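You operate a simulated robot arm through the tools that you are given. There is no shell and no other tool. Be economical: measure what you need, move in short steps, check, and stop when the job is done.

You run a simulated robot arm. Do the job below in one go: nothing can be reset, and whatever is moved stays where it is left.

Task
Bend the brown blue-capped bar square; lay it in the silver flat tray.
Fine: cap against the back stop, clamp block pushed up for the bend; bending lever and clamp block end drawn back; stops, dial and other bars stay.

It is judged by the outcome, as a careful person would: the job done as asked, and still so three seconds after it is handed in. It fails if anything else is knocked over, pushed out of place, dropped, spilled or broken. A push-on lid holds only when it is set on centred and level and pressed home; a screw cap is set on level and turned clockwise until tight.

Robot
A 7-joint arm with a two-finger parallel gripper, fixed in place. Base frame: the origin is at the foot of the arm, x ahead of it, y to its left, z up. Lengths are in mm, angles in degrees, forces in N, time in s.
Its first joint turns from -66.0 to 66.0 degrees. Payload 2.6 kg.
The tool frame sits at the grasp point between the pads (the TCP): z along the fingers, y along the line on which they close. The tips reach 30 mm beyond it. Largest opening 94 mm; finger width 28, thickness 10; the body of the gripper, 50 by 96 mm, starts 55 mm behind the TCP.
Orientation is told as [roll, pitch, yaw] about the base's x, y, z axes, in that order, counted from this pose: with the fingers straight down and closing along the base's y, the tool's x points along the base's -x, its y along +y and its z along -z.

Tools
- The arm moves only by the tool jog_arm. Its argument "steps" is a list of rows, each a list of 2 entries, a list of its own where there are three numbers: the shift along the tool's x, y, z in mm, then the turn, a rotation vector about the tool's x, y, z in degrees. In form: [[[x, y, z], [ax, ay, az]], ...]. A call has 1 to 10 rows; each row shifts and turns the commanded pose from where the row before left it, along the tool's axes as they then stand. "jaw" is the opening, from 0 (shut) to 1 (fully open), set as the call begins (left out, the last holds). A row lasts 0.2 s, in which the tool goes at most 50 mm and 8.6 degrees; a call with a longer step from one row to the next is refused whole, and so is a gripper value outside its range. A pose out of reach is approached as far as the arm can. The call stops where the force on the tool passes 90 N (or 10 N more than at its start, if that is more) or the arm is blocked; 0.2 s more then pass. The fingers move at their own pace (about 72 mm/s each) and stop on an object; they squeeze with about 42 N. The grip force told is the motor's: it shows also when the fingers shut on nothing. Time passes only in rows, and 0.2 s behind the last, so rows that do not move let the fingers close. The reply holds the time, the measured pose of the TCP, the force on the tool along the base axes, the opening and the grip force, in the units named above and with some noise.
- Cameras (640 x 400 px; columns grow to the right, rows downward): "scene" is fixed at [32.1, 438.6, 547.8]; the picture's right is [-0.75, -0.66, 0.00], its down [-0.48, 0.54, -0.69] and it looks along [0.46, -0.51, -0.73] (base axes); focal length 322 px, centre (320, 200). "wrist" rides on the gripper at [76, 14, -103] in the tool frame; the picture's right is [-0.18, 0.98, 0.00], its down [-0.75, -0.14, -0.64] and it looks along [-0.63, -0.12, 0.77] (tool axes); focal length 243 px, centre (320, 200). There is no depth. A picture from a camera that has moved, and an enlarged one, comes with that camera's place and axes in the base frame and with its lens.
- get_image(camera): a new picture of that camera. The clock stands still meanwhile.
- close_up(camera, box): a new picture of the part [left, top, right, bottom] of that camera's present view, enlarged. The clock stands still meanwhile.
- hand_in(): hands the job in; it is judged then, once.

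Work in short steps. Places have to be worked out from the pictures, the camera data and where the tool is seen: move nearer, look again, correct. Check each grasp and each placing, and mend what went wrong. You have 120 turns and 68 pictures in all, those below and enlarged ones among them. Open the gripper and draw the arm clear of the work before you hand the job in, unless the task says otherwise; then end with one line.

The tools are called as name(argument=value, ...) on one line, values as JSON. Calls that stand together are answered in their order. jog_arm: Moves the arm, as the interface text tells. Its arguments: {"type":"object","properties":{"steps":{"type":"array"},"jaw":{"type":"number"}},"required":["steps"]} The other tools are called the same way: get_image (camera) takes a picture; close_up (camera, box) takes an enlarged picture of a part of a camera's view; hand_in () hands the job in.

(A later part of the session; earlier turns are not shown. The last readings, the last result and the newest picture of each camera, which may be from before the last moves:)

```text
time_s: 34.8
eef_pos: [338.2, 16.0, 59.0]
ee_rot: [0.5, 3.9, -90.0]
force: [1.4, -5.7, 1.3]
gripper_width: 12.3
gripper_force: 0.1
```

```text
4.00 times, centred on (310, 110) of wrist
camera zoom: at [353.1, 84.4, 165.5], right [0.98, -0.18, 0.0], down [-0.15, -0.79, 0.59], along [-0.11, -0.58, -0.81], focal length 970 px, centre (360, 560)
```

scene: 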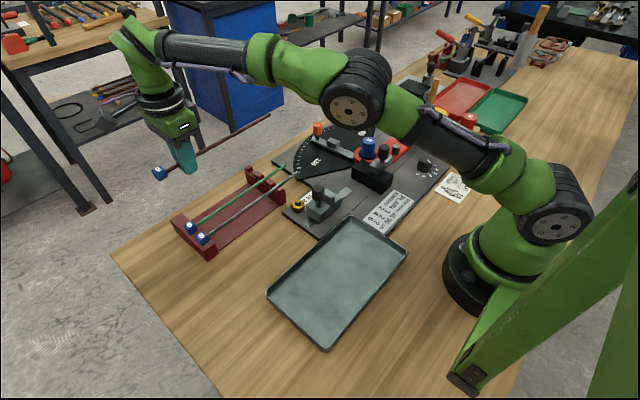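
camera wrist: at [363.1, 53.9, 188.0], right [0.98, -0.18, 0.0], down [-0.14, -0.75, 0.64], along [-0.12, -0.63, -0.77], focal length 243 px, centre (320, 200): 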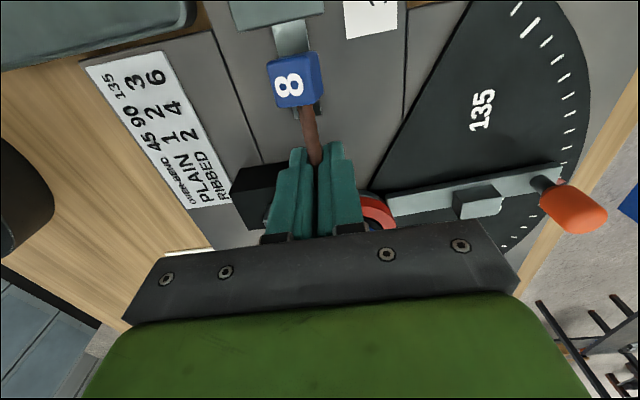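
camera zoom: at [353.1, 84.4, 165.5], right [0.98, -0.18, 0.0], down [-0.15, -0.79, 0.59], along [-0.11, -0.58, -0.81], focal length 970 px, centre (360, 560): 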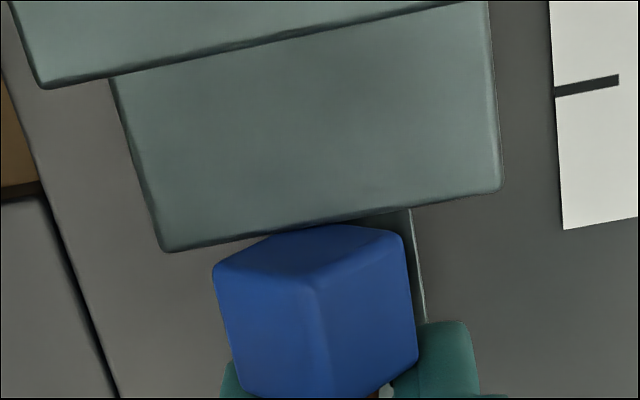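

Firm contact with the stop. Back off, open slightly, and lift away, untilting the tool.

jog_arm(steps=[[[-2, 0, 0], [0, 0, 0]], [[0, 0, 0], [0, 0, 0]], [[0, 0, -15], [0, 0, 0]], [[0, 0, -30], [0, 0, 0]], [[0, 0, -40], [0, -3.8, 0]], [[0, 0, -30], [0, 0, 0]]], jaw=0.22)

get_image(camera="wrist")

close_up(camera="scene", box=[300, 100, 440, 220])

```text
time_s: 36.1
eef_pos: [338.8, 8.5, 172.1]
ee_rot: [0.3, 0.0, -90.1]
force: [-0.5, 0.4, 0.3]
gripper_width: 20.7
gripper_force: 0.0
```

```text
26 pictures are left
camera wrist: at [354.2, 83.7, 274.4], right [0.98, -0.19, 0.01], down [-0.15, -0.75, 0.64], along [-0.12, -0.63, -0.77], focal length 243 px, centre (320, 200)
```

wrist: 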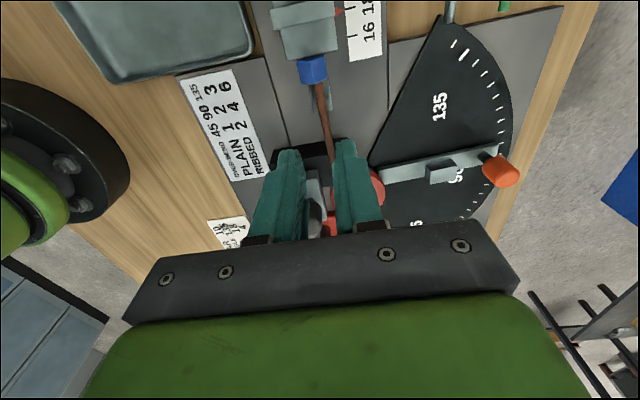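

```text
3.33 times, centred on (370, 160) of scene
camera zoom: at [32.1, 438.6, 547.8], right [-0.75, -0.66, 0.0], down [-0.48, 0.54, -0.69], along [0.46, -0.51, -0.73], focal length 1072 px, centre (153, 333)
```

zoom: 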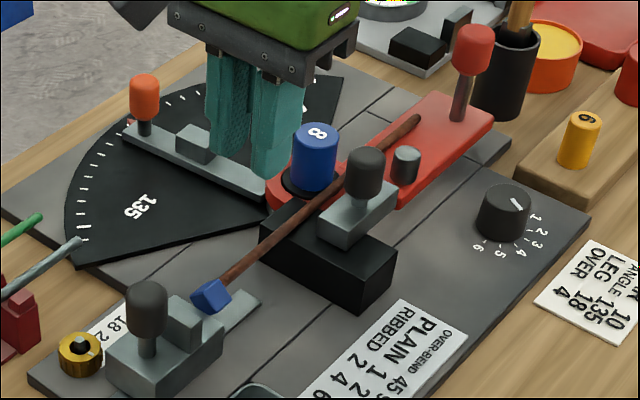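

The bar lies properly in the channel against the stop. Next the clamp: I'll turn the tool back to yaw 0 while shifting toward the clamp knob at about (311,-93), staying high.

jog_arm(steps=[[[-40, 0, 0], [0, 0, 0]], [[-40, 0, 0], [0, 0, 0]], [[-21, -27, 0], [0, 0, 0]], [[0, 0, 0], [0, 0, -8.5]], [[0, 0, 0], [0, 0, -8.5]], [[0, 0, 0], [0, 0, -8.5]], [[0, 0, 0], [0, 0, -8.5]], [[0, 0, 0], [0, 0, -8.5]], [[0, 0, 0], [0, 0, -8.5]], [[0, 0, 0], [0, 0, -8.5]]], jaw=0.6)

jog_arm(steps=[[[0, 0, 0], [0, 0, -8.5]], [[0, 0, 0], [0, 0, -8.5]], [[0, 0, 0], [0, 0, -8.5]], [[0, 0, 0], [0, 0, -5]], [[0, 0, 0], [0, 0, 0]]])

get_image(camera="wrist")

```text
time_s: 38.4
eef_pos: [312.9, -94.5, 173.8]
ee_rot: [0.1, -0.3, -30.5]
force: [0.0, 0.6, 0.0]
gripper_width: 56.5
gripper_force: 0.0
```

```text
time_s: 39.5
eef_pos: [312.3, -93.3, 172.8]
ee_rot: [0.0, -0.4, 0.0]
force: [0.3, -1.1, 0.6]
gripper_width: 56.4
gripper_force: 0.1
```

```text
24 pictures are left
camera wrist: at [235.9, -79.0, 273.4], right [0.18, 0.98, 0.0], down [0.75, -0.14, 0.65], along [0.64, -0.12, -0.76], focal length 243 px, centre (320, 200)
```

wrist: 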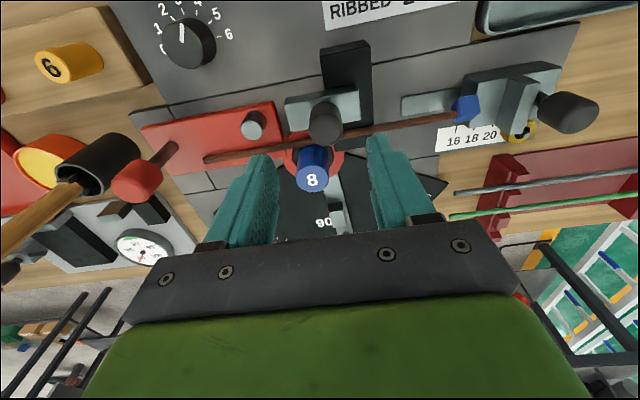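

The knob is at about (310,-87.5). Descend around it, fingers either side in y.

jog_arm(steps=[[[2, 6, 20], [0, 0, 0]], [[0, 0, 25], [0, 0, 0]], [[0, 0, 20], [0, 0, 0]], [[0, 0, 8], [0, 0, 0]], [[0, 0, 0], [0, 0, 0]]])

get_image(camera="wrist")

```text
time_s: 40.8
eef_pos: [311.7, -87.7, 98.1]
ee_rot: [0.0, -0.5, -0.2]
force: [0.7, -0.2, -0.1]
gripper_width: 56.4
gripper_force: 0.0
```

```text
23 pictures are left
camera wrist: at [234.2, -73.1, 199.2], right [0.19, 0.98, 0.0], down [0.75, -0.14, 0.65], along [0.64, -0.12, -0.76], focal length 243 px, centre (320, 200)
```

wrist: 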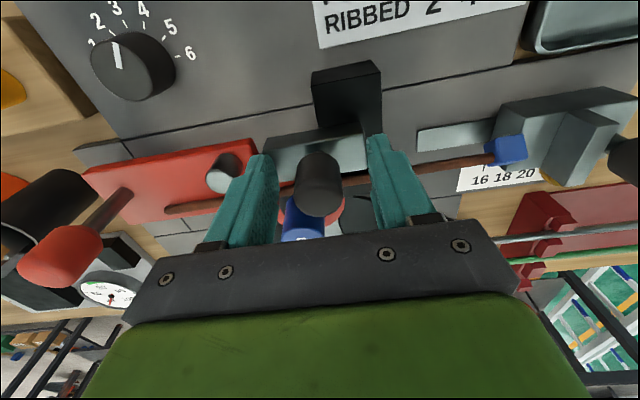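

Knob is well centred between the fingers. Close on it and then push +x gently.

jog_arm(steps=[[[0, 0, 0], [0, 0, 0]], [[0, 0, 0], [0, 0, 0]], [[0, 0, 0], [0, 0, 0]]], jaw=0)

jog_arm(steps=[[[-3, 0, 0], [0, 0, 0]], [[-3, 0, 0], [0, 0, 0]], [[0, 0, 0], [0, 0, 0]]])

```text
time_s: 41.5
eef_pos: [311.3, -87.7, 98.1]
ee_rot: [0.0, -0.4, -0.1]
force: [0.3, -12.6, -6.7]
gripper_width: 25.8
gripper_force: 45.4
```

```text
time_s: 42.4
eef_pos: [314.8, -88.5, 97.6]
ee_rot: [0.0, -0.2, -0.1]
force: [-3.1, -17.1, -15.6]
gripper_width: 25.7
gripper_force: 45.2
```

Gripped (25.7 mm). Relieve the sideways load by 1 mm and keep pushing +x.

jog_arm(steps=[[[-2, -1, 0], [0, 0, 0]], [[-3, 0, -0.5], [0, 0, 0]], [[0, 0, 0], [0, 0, 0]]])

jog_arm(steps=[[[-2, 0, 0], [0, 0, 0]], [[-2, 0, 0], [0, 0, 0]], [[0, 0, 0], [0, 0, 0]]])

get_image(camera="wrist")

```text
time_s: 43.1
eef_pos: [317.5, -88.1, 99.3]
ee_rot: [0.0, 0.0, 0.1]
force: [-1.7, -12.1, -39.7]
gripper_width: 26.0
gripper_force: 45.1
```

```text
time_s: 44.0
eef_pos: [324.0, -87.2, 98.7]
ee_rot: [0.1, 0.0, -0.2]
force: [-2.7, -9.9, -39.3]
gripper_width: 25.8
gripper_force: 45.1
```

```text
22 pictures are left
camera wrist: at [247.6, -74.3, 200.7], right [0.19, 0.98, 0.0], down [0.75, -0.14, 0.64], along [0.63, -0.12, -0.77], focal length 243 px, centre (320, 200)
```

wrist: 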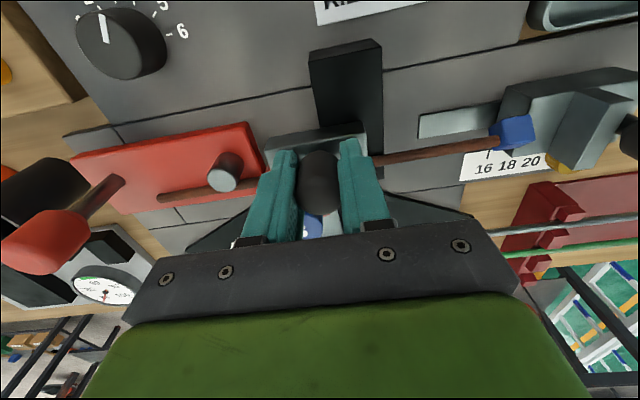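

Clamp slides. I've been lifting slightly (-39 N), so lower 1 mm and continue.

jog_arm(steps=[[[-1, -0.5, 1], [0, 0, 0]], [[-1, 0, 0], [0, 0, 0]], [[0, 0, 0], [0, 0, 0]]])

jog_arm(steps=[[[-1.5, 0, 0], [0, 0, 0]], [[-1.5, 0, 0], [0, 0, 0]], [[0, 0, 0], [0, 0, 0]]])

```text
time_s: 44.8
eef_pos: [325.7, -87.2, 99.8]
ee_rot: [0.1, -0.2, 0.0]
force: [-3.2, -5.7, -28.4]
gripper_width: 25.9
gripper_force: 44.6
```

```text
time_s: 45.5
eef_pos: [328.6, -89.0, 98.1]
ee_rot: [0.0, -0.2, -0.1]
force: [-8.1, -8.1, -29.0]
gripper_width: 25.8
gripper_force: 44.6
```

jog_arm(steps=[[[-1.5, 0, 0.5], [0, 0, 0]], [[-1.5, 0, 0], [0, 0, 0]], [[0, 0, 0], [0, 0, 0]]])

jog_arm(steps=[[[-1.5, 0, 0], [0, 0, 0]], [[0, 0, 0], [0, 0, 0]]])

```text
time_s: 46.4
eef_pos: [329.5, -87.5, 97.7]
ee_rot: [0.1, 0.0, -0.3]
force: [-36.6, -5.7, 18.3]
gripper_width: 26.0
gripper_force: 45.1
```

```text
time_s: 47.0
eef_pos: [331.0, -88.4, 98.2]
ee_rot: [0.3, 0.2, -0.2]
force: [-35.9, -0.4, 16.0]
gripper_width: 25.9
gripper_force: 44.7
```

Resistance of 36 N: the clamp appears to have seated. Look.

close_up(camera="wrist", box=[220, 60, 540, 240])

close_up(camera="scene", box=[320, 110, 440, 210])

```text
2.00 times, centred on (380, 150) of wrist
camera zoom: at [256.2, -74.4, 200.2], right [0.19, 0.98, 0.0], down [0.75, -0.15, 0.64], along [0.63, -0.12, -0.77], focal length 485 px, centre (200, 300)
```

zoom: 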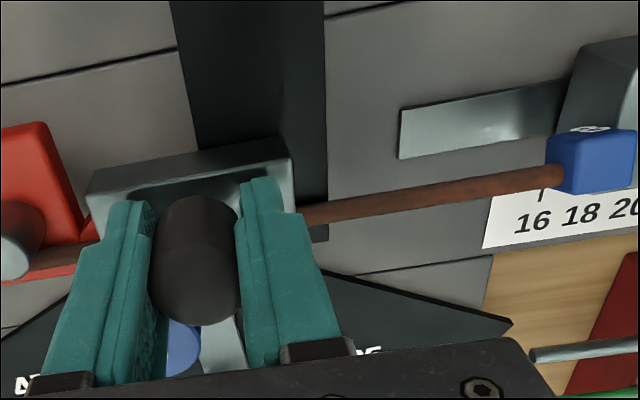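

```text
4.00 times, centred on (380, 160) of scene
camera zoom: at [32.0, 438.6, 547.8], right [-0.75, -0.66, 0.0], down [-0.48, 0.54, -0.69], along [0.46, -0.51, -0.73], focal length 1286 px, centre (80, 360)
```

zoom: 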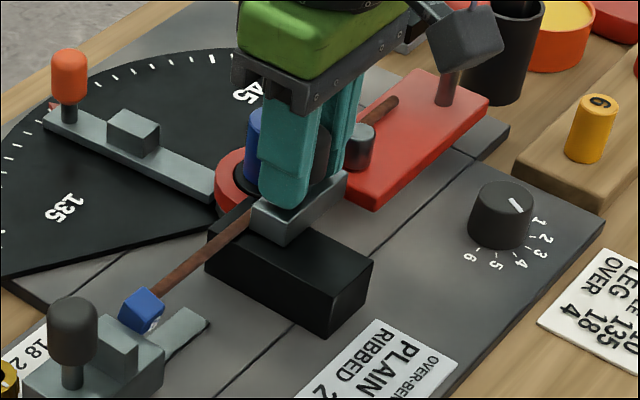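

Bar is pinched between clamp and mandrel. One more small push to seat it, then release the knob and lift.

jog_arm(steps=[[[-1.5, 0, 0], [0, 0, 0]], [[0, 0, 0], [0, 0, 0]]])

jog_arm(steps=[[[0, 0, 0], [0, 0, 0]], [[0, 0, 0], [0, 0, 0]], [[0, 0, -20], [0, 0, 0]], [[0, 0, -30], [0, 0, 0]], [[10, 10, -40], [0, 0, 0]]], jaw=0.5)

close_up(camera="wrist", box=[200, 0, 520, 200])

close_up(camera="scene", box=[280, 90, 440, 220])

```text
time_s: 47.5
eef_pos: [332.8, -87.7, 98.3]
ee_rot: [0.3, 0.3, -0.2]
force: [-37.8, 0.0, 17.9]
gripper_width: 25.8
gripper_force: 45.2
```

```text
time_s: 48.8
eef_pos: [326.9, -76.5, 189.9]
ee_rot: [0.0, -0.4, 0.0]
force: [0.5, -0.8, -0.9]
gripper_width: 47.2
gripper_force: 0.0
```

```text
2.00 times, centred on (360, 100) of wrist
camera zoom: at [250.4, -62.8, 290.7], right [0.18, 0.98, 0.0], down [0.75, -0.14, 0.65], along [0.64, -0.12, -0.76], focal length 485 px, centre (240, 400)
```

zoom: 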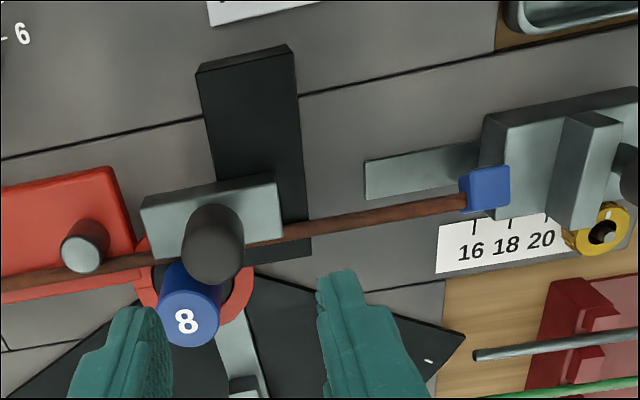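

```text
3.08 times, centred on (360, 155) of scene
camera zoom: at [32.1, 438.6, 547.8], right [-0.75, -0.66, 0.0], down [-0.48, 0.54, -0.69], along [0.46, -0.51, -0.73], focal length 989 px, centre (197, 338)
```

zoom: 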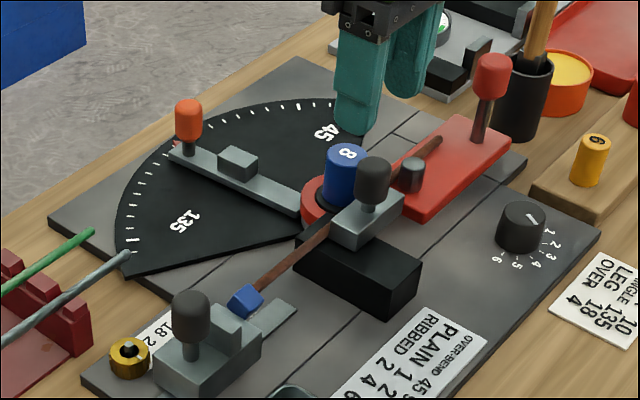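

Setup is good: cap against stop, clamp on the bar. Now the lever: its red knob triangulates to about (325,-249,110), pivot (364,-109), radius ≈ 145. I'll go above it and yaw so the fingers close along its travel direction.

jog_arm(steps=[[[0.5, -43, -8], [0, 0, 0]], [[0.5, -43, -8], [0, 0, 0]], [[0.5, -43, 0], [0, 0, 0]], [[0, -43.5, 0], [0, 0, 0]], [[0, 0, 0], [0, 0, 8.5]], [[0, 0, 0], [0, 0, 8.5]], [[0, 0, 0], [0, 0, 8.5]], [[0, 0, 0], [0, 0, 8.5]], [[0, 0, 0], [0, 0, 8.5]], [[0, 0, 0], [0, 0, 8.5]]], jaw=0.65)

jog_arm(steps=[[[0, 0, 0], [0, 0, 8.5]], [[0, 0, 0], [0, 0, 8.5]], [[0, 0, 0], [0, 0, 8.5]], [[0, 0, 0], [0, 0, 8.5]], [[0, 0, 0], [0, 0, 8.5]], [[0, 0, 0], [0, 0, 8.5]], [[0, 0, 0], [0, 0, 3.5]], [[0, 0, 0], [0, 0, 0]]])

get_image(camera="wrist")

```text
time_s: 51.0
eef_pos: [322.0, -251.9, 205.6]
ee_rot: [0.3, -0.2, -51.1]
force: [-0.6, -0.2, -0.2]
gripper_width: 61.2
gripper_force: 0.1
```

```text
time_s: 52.8
eef_pos: [323.7, -251.6, 205.5]
ee_rot: [0.3, 0.1, -105.6]
force: [-0.2, -0.8, -0.2]
gripper_width: 61.1
gripper_force: 0.0
```

```text
17 pictures are left
camera wrist: at [358.3, -181.9, 306.8], right [0.9, -0.44, 0.01], down [-0.34, -0.69, 0.64], along [-0.28, -0.58, -0.77], focal length 243 px, centre (320, 200)
```

wrist: 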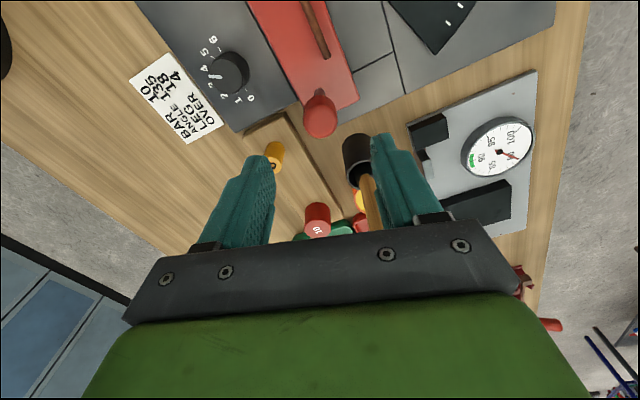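

Knob is slightly off: refine to (327,-247) and descend around it.

jog_arm(steps=[[[4.6, 1.8, 20], [0, 0, 0]], [[0, 0, 30], [0, 0, 0]], [[0, 0, 30], [0, 0, 0]], [[0, 0, 17], [0, 0, 0]], [[0, 0, 0], [0, 0, 0]]])

get_image(camera="wrist")

```text
time_s: 54.0
eef_pos: [326.5, -246.4, 109.2]
ee_rot: [0.2, 0.2, -105.6]
force: [-0.5, 0.4, -1.1]
gripper_width: 61.0
gripper_force: 0.2
```

```text
16 pictures are left
camera wrist: at [361.6, -176.8, 210.3], right [0.9, -0.44, 0.01], down [-0.34, -0.69, 0.64], along [-0.28, -0.58, -0.77], focal length 243 px, centre (320, 200)
```

wrist: 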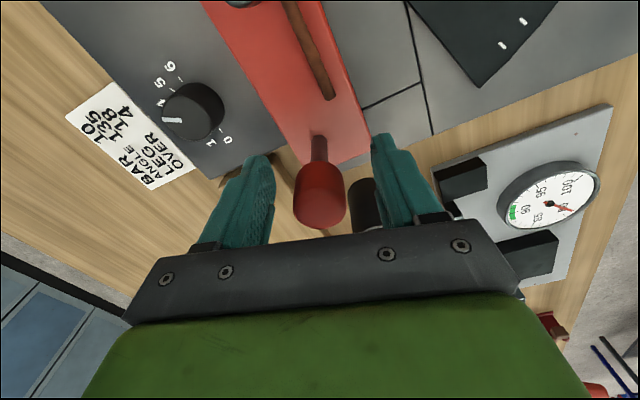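

Knob centred. Close on it.

jog_arm(steps=[[[0, 0, 0], [0, 0, 0]], [[0, 0, 0], [0, 0, 0]], [[0, 0, 0], [0, 0, 0]]], jaw=0)

jog_arm(steps=[[[0.4, 10, 0], [0, 0, -4]], [[0.4, 10, 0], [0, 0, -4]], [[0, 0, 0], [0, 0, 0]]])

```text
time_s: 54.8
eef_pos: [325.7, -247.4, 108.5]
ee_rot: [0.3, 0.0, -105.6]
force: [-3.7, -10.0, -2.6]
gripper_width: 27.2
gripper_force: 45.3
```

```text
time_s: 55.5
eef_pos: [346.1, -251.6, 108.7]
ee_rot: [0.3, -0.1, -97.5]
force: [-5.1, -20.9, -9.2]
gripper_width: 27.2
gripper_force: 45.4
```

The lever follows. Continue the sweep in steps, slightly more outward.

jog_arm(steps=[[[-0.8, 10.2, 0], [0, 0, -4]], [[0.4, 10.2, 0], [0, 0, -4]], [[0.4, 10.2, 0], [0, 0, -4]], [[0.4, 10.2, 0], [0, 0, -4]], [[0, 0, 0], [0, 0, 0]]])

```text
time_s: 56.8
eef_pos: [385.1, -251.1, 109.2]
ee_rot: [0.4, 0.0, -81.5]
force: [0.3, -15.2, -18.7]
gripper_width: 27.2
gripper_force: 45.5
```

Circle fit confirms pivot (365,-109), R ≈ 144; about 24° done. Continue.

jog_arm(steps=[[[0.3, 12.5, 0.3], [0, 0, -5]], [[0.4, 12.5, 0.3], [0, 0, -5]], [[0.5, 12.5, 0], [0, 0, -5]], [[0.5, 12.5, 0], [0, 0, -5]], [[0, 0, 0], [0, 0, 0]]])

```text
time_s: 58.0
eef_pos: [433.6, -235.7, 109.1]
ee_rot: [0.1, 0.3, -61.8]
force: [-29.4, -1.4, -0.2]
gripper_width: 26.9
gripper_force: 44.8
```

44° done, bending load ~30 N. Continue.

jog_arm(steps=[[[0.5, 12.6, 0], [0, 0, -5]], [[0.5, 12.6, 0], [0, 0, -5]], [[0.5, 12.6, 0], [0, 0, -5]], [[0.5, 12.6, 0], [0, 0, -5]], [[0, 0, 0], [0, 0, 0]]])

close_up(camera="scene", box=[270, 90, 430, 210])

```text
time_s: 58.5
eef_pos: [436.2, -239.3, 107.3]
ee_rot: [-1.7, 0.8, -55.6]
force: [-30.3, 1.2, 12.0]
gripper_width: 28.0
gripper_force: 45.4
stopped in row 2: the force on the tool passed its limit (the readings are from after the stop); the commanded pose is now the measured one
```

```text
3.33 times, centred on (350, 150) of scene
camera zoom: at [32.0, 438.6, 547.8], right [-0.75, -0.66, 0.0], down [-0.48, 0.54, -0.69], along [0.46, -0.51, -0.73], focal length 1072 px, centre (220, 367)
```

zoom: 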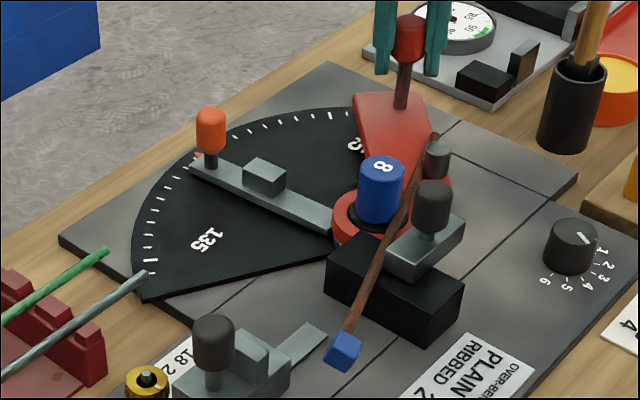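

The bar did not bend: it swung straight, pushing the clamp back, so the clamp hadn't been home. I stop bending, bring the lever back to its start and will redo the clamp.

jog_arm(steps=[[[3, 0, 0], [0, 0, 6]], [[0.35, -10, 0], [0, 0, 4]], [[0.35, -10, 0], [0, 0, 4]], [[0.35, -10, 0], [0, 0, 4]], [[0.35, -10, 0], [0, 0, 4]], [[0.35, -10, 0], [0, 0, 4]], [[0, 0, 0], [0, 0, 0]]])

jog_arm(steps=[[[0.35, -10, 0], [0, 0, 4]], [[0.35, -10, 0], [0, 0, 4]], [[0.35, -10, 0], [0, 0, 4]], [[0.35, -10, 0], [0, 0, 4]], [[0.35, -10, 0], [0, 0, 4]], [[0.35, -10, 0], [0, 0, 4]], [[0, 0, 0], [0, 0, 0]]])

close_up(camera="scene", box=[280, 100, 440, 220])

```text
time_s: 60.1
eef_pos: [390.2, -253.9, 107.1]
ee_rot: [-1.5, -0.6, -81.0]
force: [3.1, -30.7, -25.7]
gripper_width: 27.7
gripper_force: 45.2
```

```text
time_s: 61.7
eef_pos: [329.3, -250.2, 108.8]
ee_rot: [-1.5, -1.1, -105.0]
force: [-7.3, -23.8, -29.0]
gripper_width: 27.4
gripper_force: 44.6
```

```text
3.33 times, centred on (360, 160) of scene
camera zoom: at [32.2, 438.5, 547.9], right [-0.75, -0.66, 0.0], down [-0.48, 0.54, -0.69], along [0.46, -0.51, -0.73], focal length 1072 px, centre (187, 333)
```

zoom: 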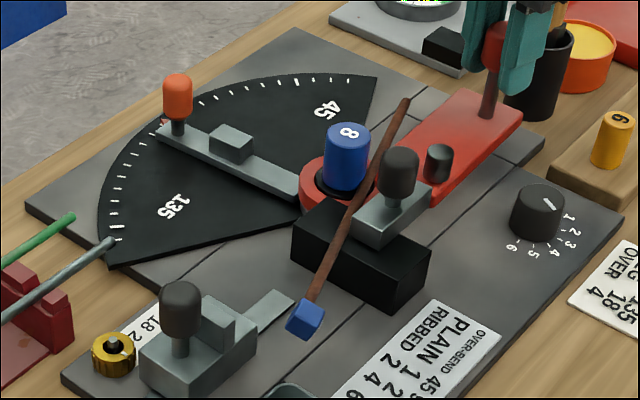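

The clamp slid fully back; the bar still looks straight. Nudge the lever home, release it, rise, and turn to the bar's present heading (~19° off y).

jog_arm(steps=[[[-0.5, -3, 0.5], [0, 0, 0]], [[0, 0, 0], [0, 0, 0]]])

jog_arm(steps=[[[0, 0, 0], [0, 0, 0]], [[0, 0, 0], [0, 0, 0]], [[0, 0, -30], [0, 0, 0]], [[0, 0, -35], [0, 0, 0]], [[0, 0, -30], [0, 0, 0]], [[0, 0, 0], [0, 0, -8.6]], [[0, 0, 0], [0, 0, -8.6]], [[0, 0, 0], [0, 0, -8.6]], [[0, 0, 0], [0, 0, -8.6]], [[0, 0, 0], [0, 0, 0]]], jaw=0.65)

```text
time_s: 62.3
eef_pos: [327.8, -248.2, 109.9]
ee_rot: [-1.3, -1.0, -104.9]
force: [-3.6, -19.0, -30.0]
gripper_width: 27.2
gripper_force: 45.4
```

```text
time_s: 64.5
eef_pos: [329.7, -248.2, 204.7]
ee_rot: [-1.5, 0.1, -70.4]
force: [-0.7, -0.2, 0.1]
gripper_width: 61.1
gripper_force: 0.1
```

jog_arm(steps=[[[38, 10, 0], [-0.5, 1.4, 0]], [[38, 10, 0], [0, 0, 0]], [[38, 10, 0], [0, 0, 0]], [[38, 10, 0], [0, 0, 0]], [[38, 10, 0], [0, 0, 0]], [[38, 10, 0], [0, 0, 0]], [[0, 0, 30], [0, 0, 0]], [[0, 0, 30], [0, 0, 0]], [[0, 0, 0], [0, 0, 0]]], jaw=0.4)

get_image(camera="wrist")

```text
time_s: 66.5
eef_pos: [309.1, -10.2, 149.6]
ee_rot: [-1.2, 1.5, -70.6]
force: [0.5, 0.1, 0.0]
gripper_width: 37.5
gripper_force: 0.0
```

```text
13 pictures are left
camera wrist: at [301.8, 63.7, 253.3], right [0.99, 0.15, -0.02], down [0.13, -0.77, 0.62], along [0.08, -0.62, -0.78], focal length 243 px, centre (320, 200)
```

wrist: 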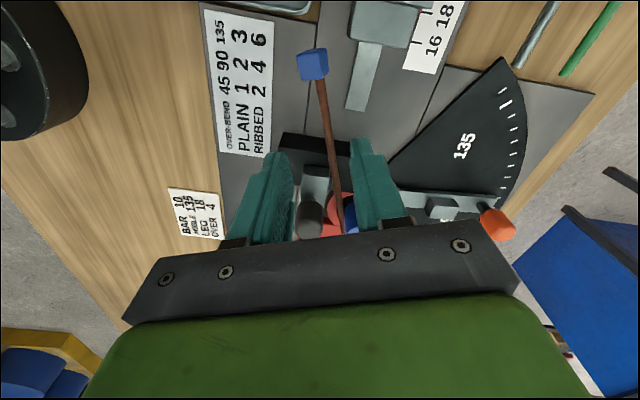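

Bar is at x ≈ 314 at y = -10. Correct tilt, shift 5 mm, descend and grip.

jog_arm(steps=[[[-1.7, 4.7, 0], [-1.2, -1.5, 0]], [[0, 0, 30], [0, 0, -1]], [[0, 0, 30], [0, 0, 0]], [[0, 0, 20], [0, 0, 0]], [[0, 0, 11], [0, 0, 0]], [[0, 0, 0], [0, 0, 0]]])

jog_arm(steps=[[[0, 0, 0], [0, 0, 0]], [[0, 0, 0], [0, 0, 0]], [[0, 0, 0], [0, 0, 0]]], jaw=0)

```text
time_s: 67.9
eef_pos: [313.8, -10.6, 58.3]
ee_rot: [0.2, 0.0, -69.6]
force: [-0.4, 0.7, -0.8]
gripper_width: 37.4
gripper_force: 0.0
```

```text
time_s: 68.7
eef_pos: [314.3, -11.1, 57.3]
ee_rot: [0.1, 0.0, -69.9]
force: [-5.9, 0.5, 13.0]
gripper_width: 7.5
gripper_force: 41.3
```

Gripped. Lift 2 mm and swing the bar back parallel to y in small coordinated steps, keeping it on the near side of the mandrel.

jog_arm(steps=[[[0, 0, -2.5], [0, 0, 0]], [[-1.4, 3.8, 0], [0, 0, 6.7]], [[-2.5, 10.7, 0], [0, 0, 6.7]], [[-1.2, 9.9, 0], [0, 0, 6.7]], [[0, 0, 0], [0, 0, 0]]])

jog_arm(steps=[[[4, 0, 0], [0, 0, 0]], [[2, 0, 0], [0, 0, 0]], [[0, 0, 0], [0, 0, 0]]])

close_up(camera="scene", box=[300, 100, 440, 220])

```text
time_s: 69.9
eef_pos: [338.8, -10.6, 59.7]
ee_rot: [0.1, 0.1, -89.8]
force: [-0.2, 0.3, -1.0]
gripper_width: 6.7
gripper_force: 40.7
```

```text
time_s: 70.7
eef_pos: [340.4, -4.0, 59.1]
ee_rot: [0.2, 0.0, -89.8]
force: [-0.3, 0.6, -1.3]
gripper_width: 6.8
gripper_force: 41.2
```

```text
3.33 times, centred on (370, 160) of scene
camera zoom: at [32.1, 438.6, 547.8], right [-0.75, -0.66, 0.0], down [-0.48, 0.54, -0.69], along [0.46, -0.51, -0.73], focal length 1072 px, centre (153, 333)
```

zoom: 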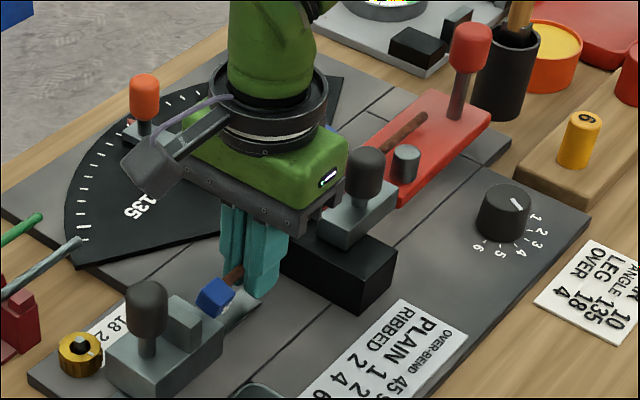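

Back in the channel. Advance to the stop until touch.

jog_arm(steps=[[[1.5, 0, 0], [0, 0, 0]], [[0, 0, 0], [0, 0, 0]]])

jog_arm(steps=[[[1.5, 0, 0], [0, 0, 0]], [[0, 0, 0], [0, 0, 0]]])

jog_arm(steps=[[[1.5, 0, 0], [0, 0, 0]], [[0, 0, 0], [0, 0, 0]]])

```text
time_s: 71.3
eef_pos: [339.7, -2.4, 59.8]
ee_rot: [0.0, 0.0, -89.7]
force: [-2.3, -6.2, -1.6]
gripper_width: 6.9
gripper_force: 41.5
```

```text
time_s: 71.9
eef_pos: [341.1, -1.3, 60.7]
ee_rot: [0.1, 0.1, -89.6]
force: [-0.6, -2.4, -2.5]
gripper_width: 6.8
gripper_force: 41.2
```

```text
time_s: 72.5
eef_pos: [340.6, 1.3, 59.4]
ee_rot: [0.2, 0.1, -89.6]
force: [0.0, -1.0, 0.2]
gripper_width: 7.0
gripper_force: 40.9
```

Forces are small while still moving; check the gap and that the stop pointer still reads 18.

close_up(camera="wrist", box=[240, 0, 420, 130])

```text
3.08 times, centred on (330, 65) of wrist
camera zoom: at [354.4, 76.6, 161.4], right [0.98, -0.18, 0.0], down [-0.14, -0.76, 0.64], along [-0.11, -0.63, -0.77], focal length 746 px, centre (289, 615)
```

zoom: 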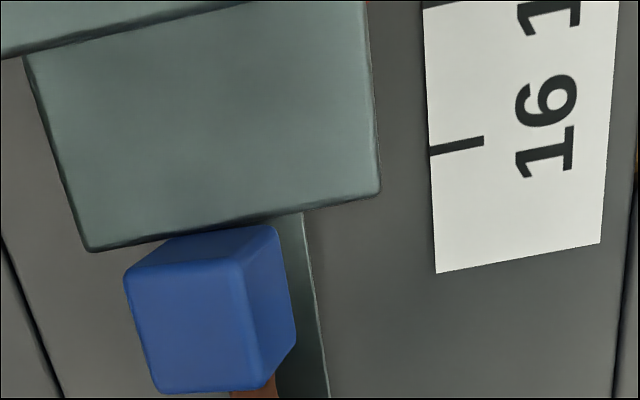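

I need to see the stop pointer. Release the bar gently, rise and look at scale and cap together.

jog_arm(steps=[[[0, 0, 1], [0, 0, 0]], [[0, 0, 0], [0, 0, 0]]])

jog_arm(steps=[[[0, 0, 0], [0, 0, 0]], [[0, 0, 0], [0, 0, 0]], [[0, 0, -15], [0, 0, 0]], [[0, 0, -30], [0, 0, 0]], [[8, 0, -45], [0, 0, 0]], [[0, 0, 0], [0, 0, 0]]], jaw=0.2)

close_up(camera="wrist", box=[240, 0, 440, 180])

```text
time_s: 73.1
eef_pos: [339.7, 0.8, 59.3]
ee_rot: [0.1, 0.0, -89.5]
force: [0.0, 0.0, -1.0]
gripper_width: 6.8
gripper_force: 40.8
```

```text
time_s: 74.5
eef_pos: [340.7, 6.0, 150.9]
ee_rot: [0.2, 0.0, -89.6]
force: [0.8, 0.4, 0.5]
gripper_width: 18.6
gripper_force: 0.0
```

```text
2.22 times, centred on (340, 90) of wrist
camera zoom: at [354.6, 82.2, 252.1], right [0.98, -0.18, 0.0], down [-0.14, -0.76, 0.64], along [-0.11, -0.63, -0.77], focal length 539 px, centre (276, 444)
```

zoom: 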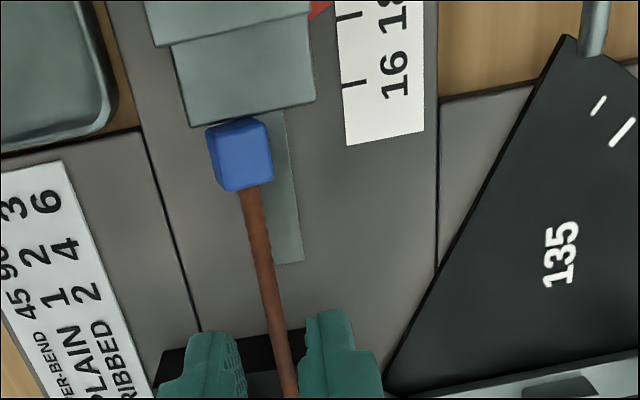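

The stop has slid about 4.5 mm past 18 (it moves at only ~5 N). I'll put it back by gripping its dark knob, at about (339,103), and drawing it -y, which keeps the cap touching.

jog_arm(steps=[[[33, -0.5, -5], [0, 0, 0]], [[32, -0.5, 0], [0, 0, 0]], [[32, -0.5, 0], [0, 0, 0]], [[0, 0, 0], [0, 0, 0]]], jaw=0.6)

get_image(camera="wrist")

```text
time_s: 75.5
eef_pos: [337.1, 104.1, 155.1]
ee_rot: [0.2, 0.1, -89.8]
force: [-0.4, 0.0, 0.2]
gripper_width: 56.6
gripper_force: 0.1
```

```text
9 pictures are left
camera wrist: at [351.5, 180.1, 256.6], right [0.98, -0.18, 0.0], down [-0.14, -0.76, 0.64], along [-0.11, -0.63, -0.77], focal length 243 px, centre (320, 200)
```

wrist: 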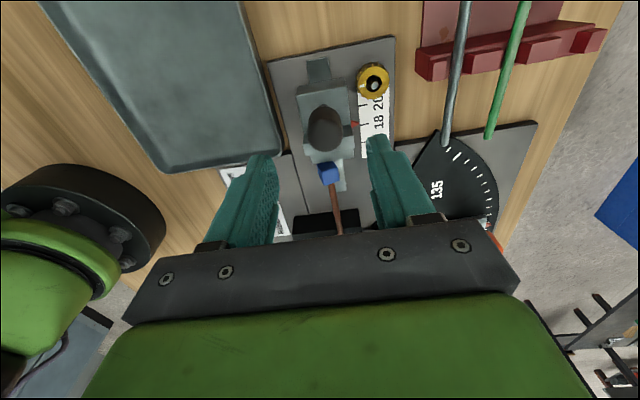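

Knob at (340,104). Descend, grip, and draw the stop -4.3 mm.

jog_arm(steps=[[[0, 2.5, 30], [0, 0, 0]], [[0, 0, 22], [0, 0, 0]], [[0, 0, 10], [0, 0, 0]], [[0, 0, 0], [0, 0, 0]]])

jog_arm(steps=[[[0, 0, 0], [0, 0, 0]], [[0, 0, 0], [0, 0, 0]], [[0, 0, 0], [0, 0, 0]]], jaw=0)

jog_arm(steps=[[[-2.2, 0, 0], [0, 0, 0]], [[-2.1, 0, 0], [0, 0, 0]], [[0, 0, 0], [0, 0, 0]]])

close_up(camera="wrist", box=[280, 60, 440, 180])

```text
time_s: 76.5
eef_pos: [341.3, 103.2, 92.6]
ee_rot: [0.3, 0.1, -89.6]
force: [-0.3, 0.1, 0.2]
gripper_width: 56.4
gripper_force: 0.1
```

```text
time_s: 77.3
eef_pos: [341.5, 103.1, 92.7]
ee_rot: [0.4, 0.1, -89.5]
force: [11.6, 1.0, -6.7]
gripper_width: 25.9
gripper_force: 44.6
```

```text
time_s: 78.1
eef_pos: [340.9, 98.3, 91.9]
ee_rot: [0.4, 0.0, -89.5]
force: [32.4, 1.3, -38.7]
gripper_width: 25.9
gripper_force: 45.1
```

```text
3.33 times, centred on (360, 120) of wrist
camera zoom: at [354.9, 174.4, 193.9], right [0.98, -0.18, 0.01], down [-0.14, -0.75, 0.64], along [-0.11, -0.63, -0.77], focal length 809 px, centre (187, 467)
```

zoom: 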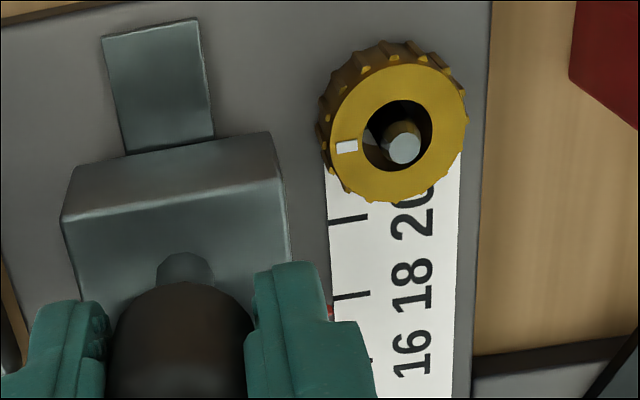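

Pointer tip now appears near 18 but this oblique view has parallax. Release, lift and check it from straight above.

jog_arm(steps=[[[0, 0, 0], [0, 0, 0]], [[0, 0, 0], [0, 0, 0]], [[0, 0, -30], [0, 0, 0]], [[-30, -2, -30], [0, 4, 0]], [[-35, 0, 0], [0, 4, 0]], [[-28, 0, 0], [0, 0, 0]], [[0, 0, 0], [0, 0, 0]]], jaw=0.5)

close_up(camera="wrist", box=[260, 0, 420, 130])

```text
time_s: 79.7
eef_pos: [339.2, 6.9, 145.5]
ee_rot: [0.2, 8.1, -89.6]
force: [-0.5, 0.1, -0.1]
gripper_width: 47.1
gripper_force: 0.0
```

```text
3.08 times, centred on (340, 65) of wrist
camera zoom: at [353.2, 67.3, 257.2], right [0.98, -0.18, -0.02], down [-0.14, -0.84, 0.53], along [-0.11, -0.52, -0.85], focal length 746 px, centre (258, 615)
```

zoom: 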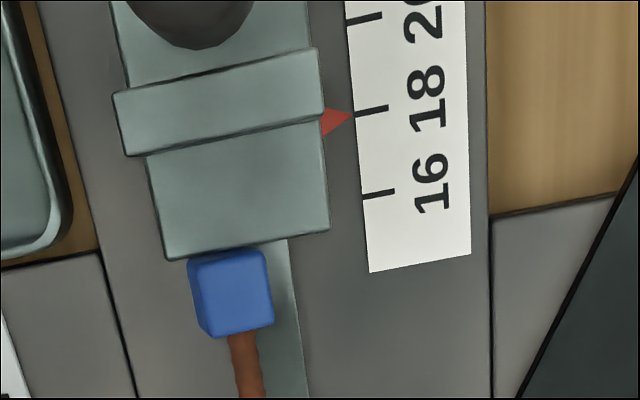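

Pointer exactly on 18 and cap touching the stop. Now back to the clamp: go behind its knob with closed fingers at yaw 0, to push it home firmly.

jog_arm(steps=[[[-32, -21, -5], [0, -4, 0]], [[-32, -21, -5], [0, -4.1, 0]], [[-30, -22, 0], [0, 0, 0]], [[0, 0, 0], [0, 0, -8.6]], [[0, 0, 0], [0, 0, -8.6]], [[0, 0, 0], [0, 0, -8.6]], [[0, 0, 0], [0, 0, -8.6]], [[0, 0, 0], [0, 0, -8.6]], [[0, 0, 0], [0, 0, -8.6]], [[0, 0, 0], [0, 0, -8.6]]], jaw=0)

jog_arm(steps=[[[0, 0, 0], [0, 0, -8.6]], [[0, 0, 0], [0, 0, -8.6]], [[0, 0, 0], [0, 0, -8.6]], [[0, 0, 0], [0, 0, -3.6]], [[0, 0, 0], [0, 0, 0]]])

```text
time_s: 81.9
eef_pos: [277.2, -87.6, 148.2]
ee_rot: [0.0, -0.2, -29.3]
force: [-1.1, 0.2, -0.3]
gripper_width: 0.1
gripper_force: 33.0
```

```text
time_s: 83.1
eef_pos: [275.9, -86.6, 147.7]
ee_rot: [0.0, -0.2, -0.1]
force: [-0.3, 0.4, -0.1]
gripper_width: 0.2
gripper_force: 32.9
```

Descend behind the knob and start pushing +x.

jog_arm(steps=[[[2, -1, 28], [0, 0, 0]], [[0, 0, 25], [0, 0, 0]], [[0, 0, 0], [0, 0, 0]], [[-5, 0, 0], [0, 0, 0]], [[-5, 0, 0], [0, 0, 0]], [[0, 0, 0], [0, 0, 0]]])

jog_arm(steps=[[[-4, 0, 0], [0, 0, 0]], [[-4, 0, 0], [0, 0, 0]], [[-3, 0, 0], [0, 0, 0]], [[0, 0, 0], [0, 0, 0]]])

```text
time_s: 84.5
eef_pos: [283.0, -89.0, 96.7]
ee_rot: [0.0, -0.3, -0.1]
force: [-0.4, 0.0, 0.0]
gripper_width: 0.0
gripper_force: 33.1
```

```text
time_s: 85.5
eef_pos: [296.1, -88.7, 95.7]
ee_rot: [0.0, -0.1, 0.0]
force: [-2.6, 2.3, -0.3]
gripper_width: 0.0
gripper_force: 33.1
```

jog_arm(steps=[[[-2.5, 0, 0], [0, 0, 0]], [[-2.5, 0, 0], [0, 0, 0]], [[0, 0, 0], [0, 0, 0]]])

jog_arm(steps=[[[-2, 0, 0], [0, 0, 0]], [[-1.5, 0, 0], [0, 0, 0]], [[0, 0, 0], [0, 0, 0]]])

jog_arm(steps=[[[-1.5, 0, 0], [0, 0, 0]], [[-1.5, 0, 0], [0, 0, 0]], [[0, 0, 0], [0, 0, 0]]])

```text
time_s: 86.3
eef_pos: [299.3, -88.7, 95.7]
ee_rot: [0.0, -0.1, 0.0]
force: [-2.6, 2.1, 0.8]
gripper_width: 0.1
gripper_force: 33.3
```

```text
time_s: 87.1
eef_pos: [302.3, -88.4, 94.2]
ee_rot: [0.1, 0.0, -0.1]
force: [-12.2, -3.4, 1.1]
gripper_width: 0.0
gripper_force: 33.2
```

```text
time_s: 87.9
eef_pos: [303.5, -88.8, 93.4]
ee_rot: [0.1, 0.5, -0.4]
force: [-43.7, -11.9, 18.2]
gripper_width: 0.1
gripper_force: 33.4
```

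Force is building against the bar (44 N). Push harder, up to ~80 N, to seat it.

jog_arm(steps=[[[-1.2, 0, 0], [0, 0, 0]], [[-1, 0, 0], [0, 0, 0]], [[0, 0, 0], [0, 0, 0]]])

jog_arm(steps=[[[-0.8, 0, 0], [0, 0, 0]], [[0, 0, 0], [0, 0, 0]], [[0, 0, 0], [0, 0, 0]]])

```text
time_s: 88.7
eef_pos: [302.5, -87.9, 94.2]
ee_rot: [0.2, 0.8, -0.6]
force: [-54.1, -12.9, 19.3]
gripper_width: 0.0
gripper_force: 33.3
```

```text
time_s: 89.5
eef_pos: [302.0, -88.2, 92.6]
ee_rot: [0.3, 1.1, -0.6]
force: [-62.8, -12.9, 28.2]
gripper_width: 0.1
gripper_force: 33.4
```

Hard against it at 63 N, no more travel. Back off 15 mm and take a zoomed look at the clamp/bar/mandrel nip.

jog_arm(steps=[[[6, 0, 0], [0, 0, 0]], [[14, 0, -20], [0, 0, 0]], [[14, 0, -30], [0, 0, 0]], [[0, 0, -30], [0, 0, 0]], [[0, 0, 0], [0, 0, 0]]])

close_up(camera="scene", box=[310, 110, 430, 210])

```text
time_s: 90.7
eef_pos: [274.7, -86.9, 176.8]
ee_rot: [-0.1, -0.2, -0.1]
force: [0.4, 1.0, -0.2]
gripper_width: 0.2
gripper_force: 33.5
```

```text
4.00 times, centred on (370, 160) of scene
camera zoom: at [32.1, 438.6, 547.8], right [-0.75, -0.66, 0.0], down [-0.48, 0.54, -0.69], along [0.46, -0.51, -0.73], focal length 1286 px, centre (120, 360)
```

zoom: 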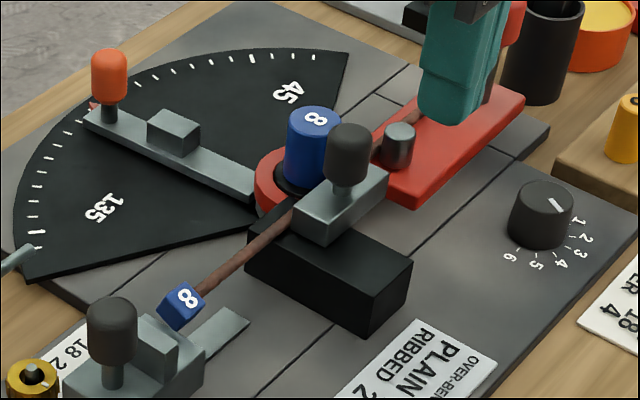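

Before bending again I test whether the clamp really holds: grip its knob and tug back slightly, reading the force.

jog_arm(steps=[[[-27, -1, 0], [0, 0, 0]], [[-27, 0, 0], [0, 0, 0]], [[0, 0, 35], [0, 0, 0]], [[0, 0, 35], [0, 0, 0]], [[0, 0, 9], [0, 0, 0]], [[0, 0, 0], [0, 0, 0]]], jaw=0.55)

jog_arm(steps=[[[0, 0, 0], [0, 0, 0]], [[0, 0, 0], [0, 0, 0]], [[0, 0, 0], [0, 0, 0]]], jaw=0)

jog_arm(steps=[[[1, 0, 0], [0, 0, 0]], [[0, 0, 0], [0, 0, 0]]])

jog_arm(steps=[[[1, 0, 0], [0, 0, 0]], [[0, 0, 0], [0, 0, 0]]])

```text
time_s: 92.1
eef_pos: [329.2, -90.4, 96.7]
ee_rot: [-0.1, -0.2, -0.2]
force: [-17.8, 3.8, 47.8]
gripper_width: 51.6
gripper_force: 0.1
```

```text
time_s: 92.9
eef_pos: [330.9, -89.0, 96.8]
ee_rot: [0.1, -0.6, 0.3]
force: [2.7, 26.6, 43.0]
gripper_width: 25.5
gripper_force: 44.7
```

```text
time_s: 93.5
eef_pos: [329.4, -88.8, 96.0]
ee_rot: [0.1, -0.4, 0.2]
force: [3.3, 30.7, 33.1]
gripper_width: 25.7
gripper_force: 45.5
```

```text
time_s: 94.1
eef_pos: [327.4, -87.7, 97.5]
ee_rot: [0.1, -0.3, 0.1]
force: [2.6, 28.5, 27.8]
gripper_width: 26.0
gripper_force: 44.8
```

The clamp slides back freely (≈3 N), so it isn't holding. I push it home again and then look along the bar at the nip to see what's stopping it short.

jog_arm(steps=[[[-1, 1, -1.5], [0, 0, 0]], [[-1.5, 0, 0], [0, 0, 0]], [[-1.5, 0, 0], [0, 0, 0]], [[0, 0, 0], [0, 0, 0]]])

jog_arm(steps=[[[-1.5, 0, 0], [0, 0, 0]], [[-1.5, 0, 0], [0, 0, 0]], [[0, 0, 0], [0, 0, 0]]])

```text
time_s: 95.1
eef_pos: [329.6, -87.5, 96.8]
ee_rot: [0.1, 0.1, -0.1]
force: [-3.0, 19.5, 8.3]
gripper_width: 26.1
gripper_force: 45.1
```

```text
time_s: 95.9
eef_pos: [330.7, -88.5, 97.5]
ee_rot: [0.2, 0.3, -0.3]
force: [-34.4, 21.6, 21.6]
gripper_width: 25.7
gripper_force: 44.7
```

jog_arm(steps=[[[0, 0, 0], [0, 0, 0]], [[0, 0, 0], [0, 0, 0]], [[0, 0, -30], [0, 0, 0]], [[0, 30, -35], [0, 0, 0]], [[5, 40, 0], [0, 0, 0]], [[5, 35, 0], [0, 0, 0]], [[0, 0, 0], [0, 0, 8.5]], [[0, 0, 0], [0, 0, 8.5]], [[0, 0, 0], [0, 0, 8.5]], [[0, 0, 0], [0, 0, 8.5]]], jaw=0.6)

jog_arm(steps=[[[0, 0, 0], [0, 0, 8.5]], [[0, 0, 0], [0, 0, 8.5]], [[0, 0, 0], [0, 0, 8.5]], [[0, 0, 0], [0, 0, 8.5]], [[0, 0, 5], [0, -8.5, 0]], [[0, 0, 5], [0, -8.5, 0]], [[0, 0, 0], [0, -8, 0]], [[0, 0, 0], [0, 0, 0]]], jaw=1)

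close_up(camera="wrist", box=[250, 80, 390, 190])

```text
time_s: 98.1
eef_pos: [324.6, 17.2, 163.5]
ee_rot: [0.2, -0.2, -34.2]
force: [-0.1, -0.3, -0.4]
gripper_width: 56.6
gripper_force: 0.0
```

```text
time_s: 99.9
eef_pos: [324.7, 15.9, 154.1]
ee_rot: [0.1, -25.2, -68.1]
force: [0.3, 0.0, -0.5]
gripper_width: 94.1
gripper_force: 0.1
```

```text
3.64 times, centred on (320, 135) of wrist
camera zoom: at [296.3, 125.2, 212.5], right [0.97, 0.21, 0.08], down [0.02, -0.43, 0.9], along [0.23, -0.88, -0.43], focal length 882 px, centre (320, 436)
```

zoom: 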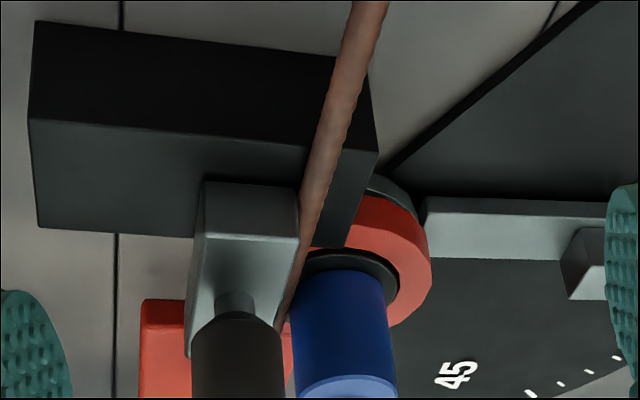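

The bar is seated between clamp and mandrel, with the clamp fully up. I'll retry the lever slowly, reading the force as the roller meets the bar, so I can stop early if it swings again. First level the tool and turn to the lever heading.

jog_arm(steps=[[[0, 0, -20], [0, 8.5, 0]], [[0, 0, -20], [0, 8.5, 0]], [[0, 0, -10], [0, 8.2, 0]], [[0, 0, 0], [0, 0, 8.5]], [[0, 0, 0], [0, 0, 8.5]], [[0, 0, 0], [0, 0, 8.5]], [[0, 0, 0], [0, 0, 8.5]], [[0, 0, 0], [0, 0, 3.5]], [[0, 0, 0], [0, 0, 0]]], jaw=0.65)

```text
time_s: 101.9
eef_pos: [319.2, 30.4, 200.3]
ee_rot: [0.0, 0.3, -105.6]
force: [-0.7, -0.5, -0.4]
gripper_width: 61.2
gripper_force: 0.0
```

jog_arm(steps=[[[-44.3, 13.55, 0], [0, 0, 0]], [[-44.3, 13.55, 0], [0, 0, 0]], [[-44.3, 13.55, 0], [0, 0, 0]], [[-44.3, 13.55, 0], [0, 0, 0]], [[-44.3, 13.55, 0], [0, 0, 0]], [[-44.4, 13.55, 0], [0, 0, 0]], [[0, 0, 0], [0, 0, 0]]])

jog_arm(steps=[[[0, 0, 30], [0, 0, 0]], [[0, 0, 30], [0, 0, 0]], [[0, 0, 31], [0, 0, 0]], [[0, 0, 0], [0, 0, 0]]])

jog_arm(steps=[[[0, 0, 0], [0, 0, 0]], [[0, 0, 0], [0, 0, 0]], [[0, 0, 0], [0, 0, 0]]], jaw=0)

```text
time_s: 103.5
eef_pos: [327.5, -250.5, 198.5]
ee_rot: [0.0, 0.2, -105.7]
force: [0.2, -0.4, -0.1]
gripper_width: 61.2
gripper_force: 0.0
```

```text
time_s: 104.5
eef_pos: [327.6, -247.8, 108.8]
ee_rot: [0.1, 0.2, -105.6]
force: [-0.6, 0.0, -0.3]
gripper_width: 61.1
gripper_force: 0.1
```

```text
time_s: 105.3
eef_pos: [329.7, -248.1, 109.3]
ee_rot: [0.0, 0.2, -105.3]
force: [-0.7, -0.6, -3.7]
gripper_width: 27.3
gripper_force: 45.0
```

Gripped at x ≈ 329; first make sure the lever is fully at its rest end.

jog_arm(steps=[[[0, -3, 0], [0, 0, 1]], [[0, 0, 0], [0, 0, 0]]])

jog_arm(steps=[[[0, 10, 0], [0, 0, -4]], [[0.3, 10, 0], [0, 0, -4]], [[0.3, 10, 0], [0, 0, -4]], [[0, 0, 0], [0, 0, 0]]])

jog_arm(steps=[[[0.3, 10, 0], [0, 0, -4]], [[0, 0, 0], [0, 0, 0]]])

jog_arm(steps=[[[0.3, 10, 0], [0, 0, -4]], [[0, 0, 0], [0, 0, 0]]])

```text
time_s: 105.9
eef_pos: [324.9, -247.0, 108.7]
ee_rot: [0.1, 0.1, -106.5]
force: [7.2, -7.8, -9.3]
gripper_width: 26.7
gripper_force: 45.5
```

```text
time_s: 106.9
eef_pos: [353.4, -253.1, 108.0]
ee_rot: [0.2, 0.2, -94.6]
force: [-3.5, -2.1, 20.1]
gripper_width: 27.4
gripper_force: 44.9
```

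```text
time_s: 107.5
eef_pos: [363.5, -253.1, 108.9]
ee_rot: [0.2, 0.0, -90.6]
force: [-0.9, -8.2, 22.4]
gripper_width: 27.0
gripper_force: 45.0
```

```text
time_s: 108.1
eef_pos: [373.0, -252.8, 108.5]
ee_rot: [0.1, 0.1, -86.4]
force: [0.5, -13.8, 11.0]
gripper_width: 27.0
gripper_force: 44.8
```

jog_arm(steps=[[[0, 8, 0], [0, 0, -3.2]], [[0, 0, 0], [0, 0, 0]]])

close_up(camera="scene", box=[310, 100, 430, 210])

```text
time_s: 108.7
eef_pos: [380.9, -253.2, 109.1]
ee_rot: [0.0, 0.0, -83.3]
force: [-4.9, -14.4, 11.2]
gripper_width: 26.9
gripper_force: 45.0
```

```text
3.64 times, centred on (370, 155) of scene
camera zoom: at [32.0, 438.6, 547.8], right [-0.75, -0.66, 0.0], down [-0.48, 0.54, -0.69], along [0.46, -0.51, -0.73], focal length 1169 px, centre (138, 364)
```

zoom: 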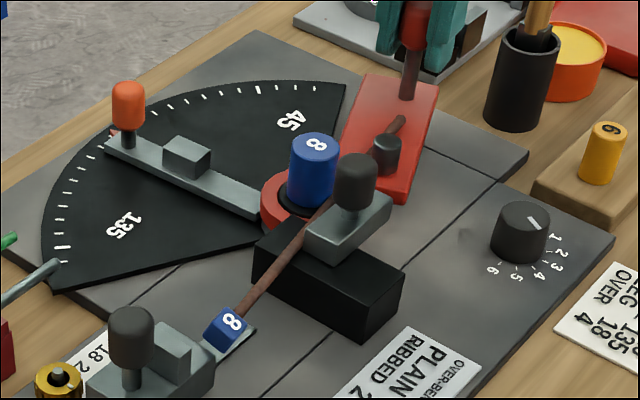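

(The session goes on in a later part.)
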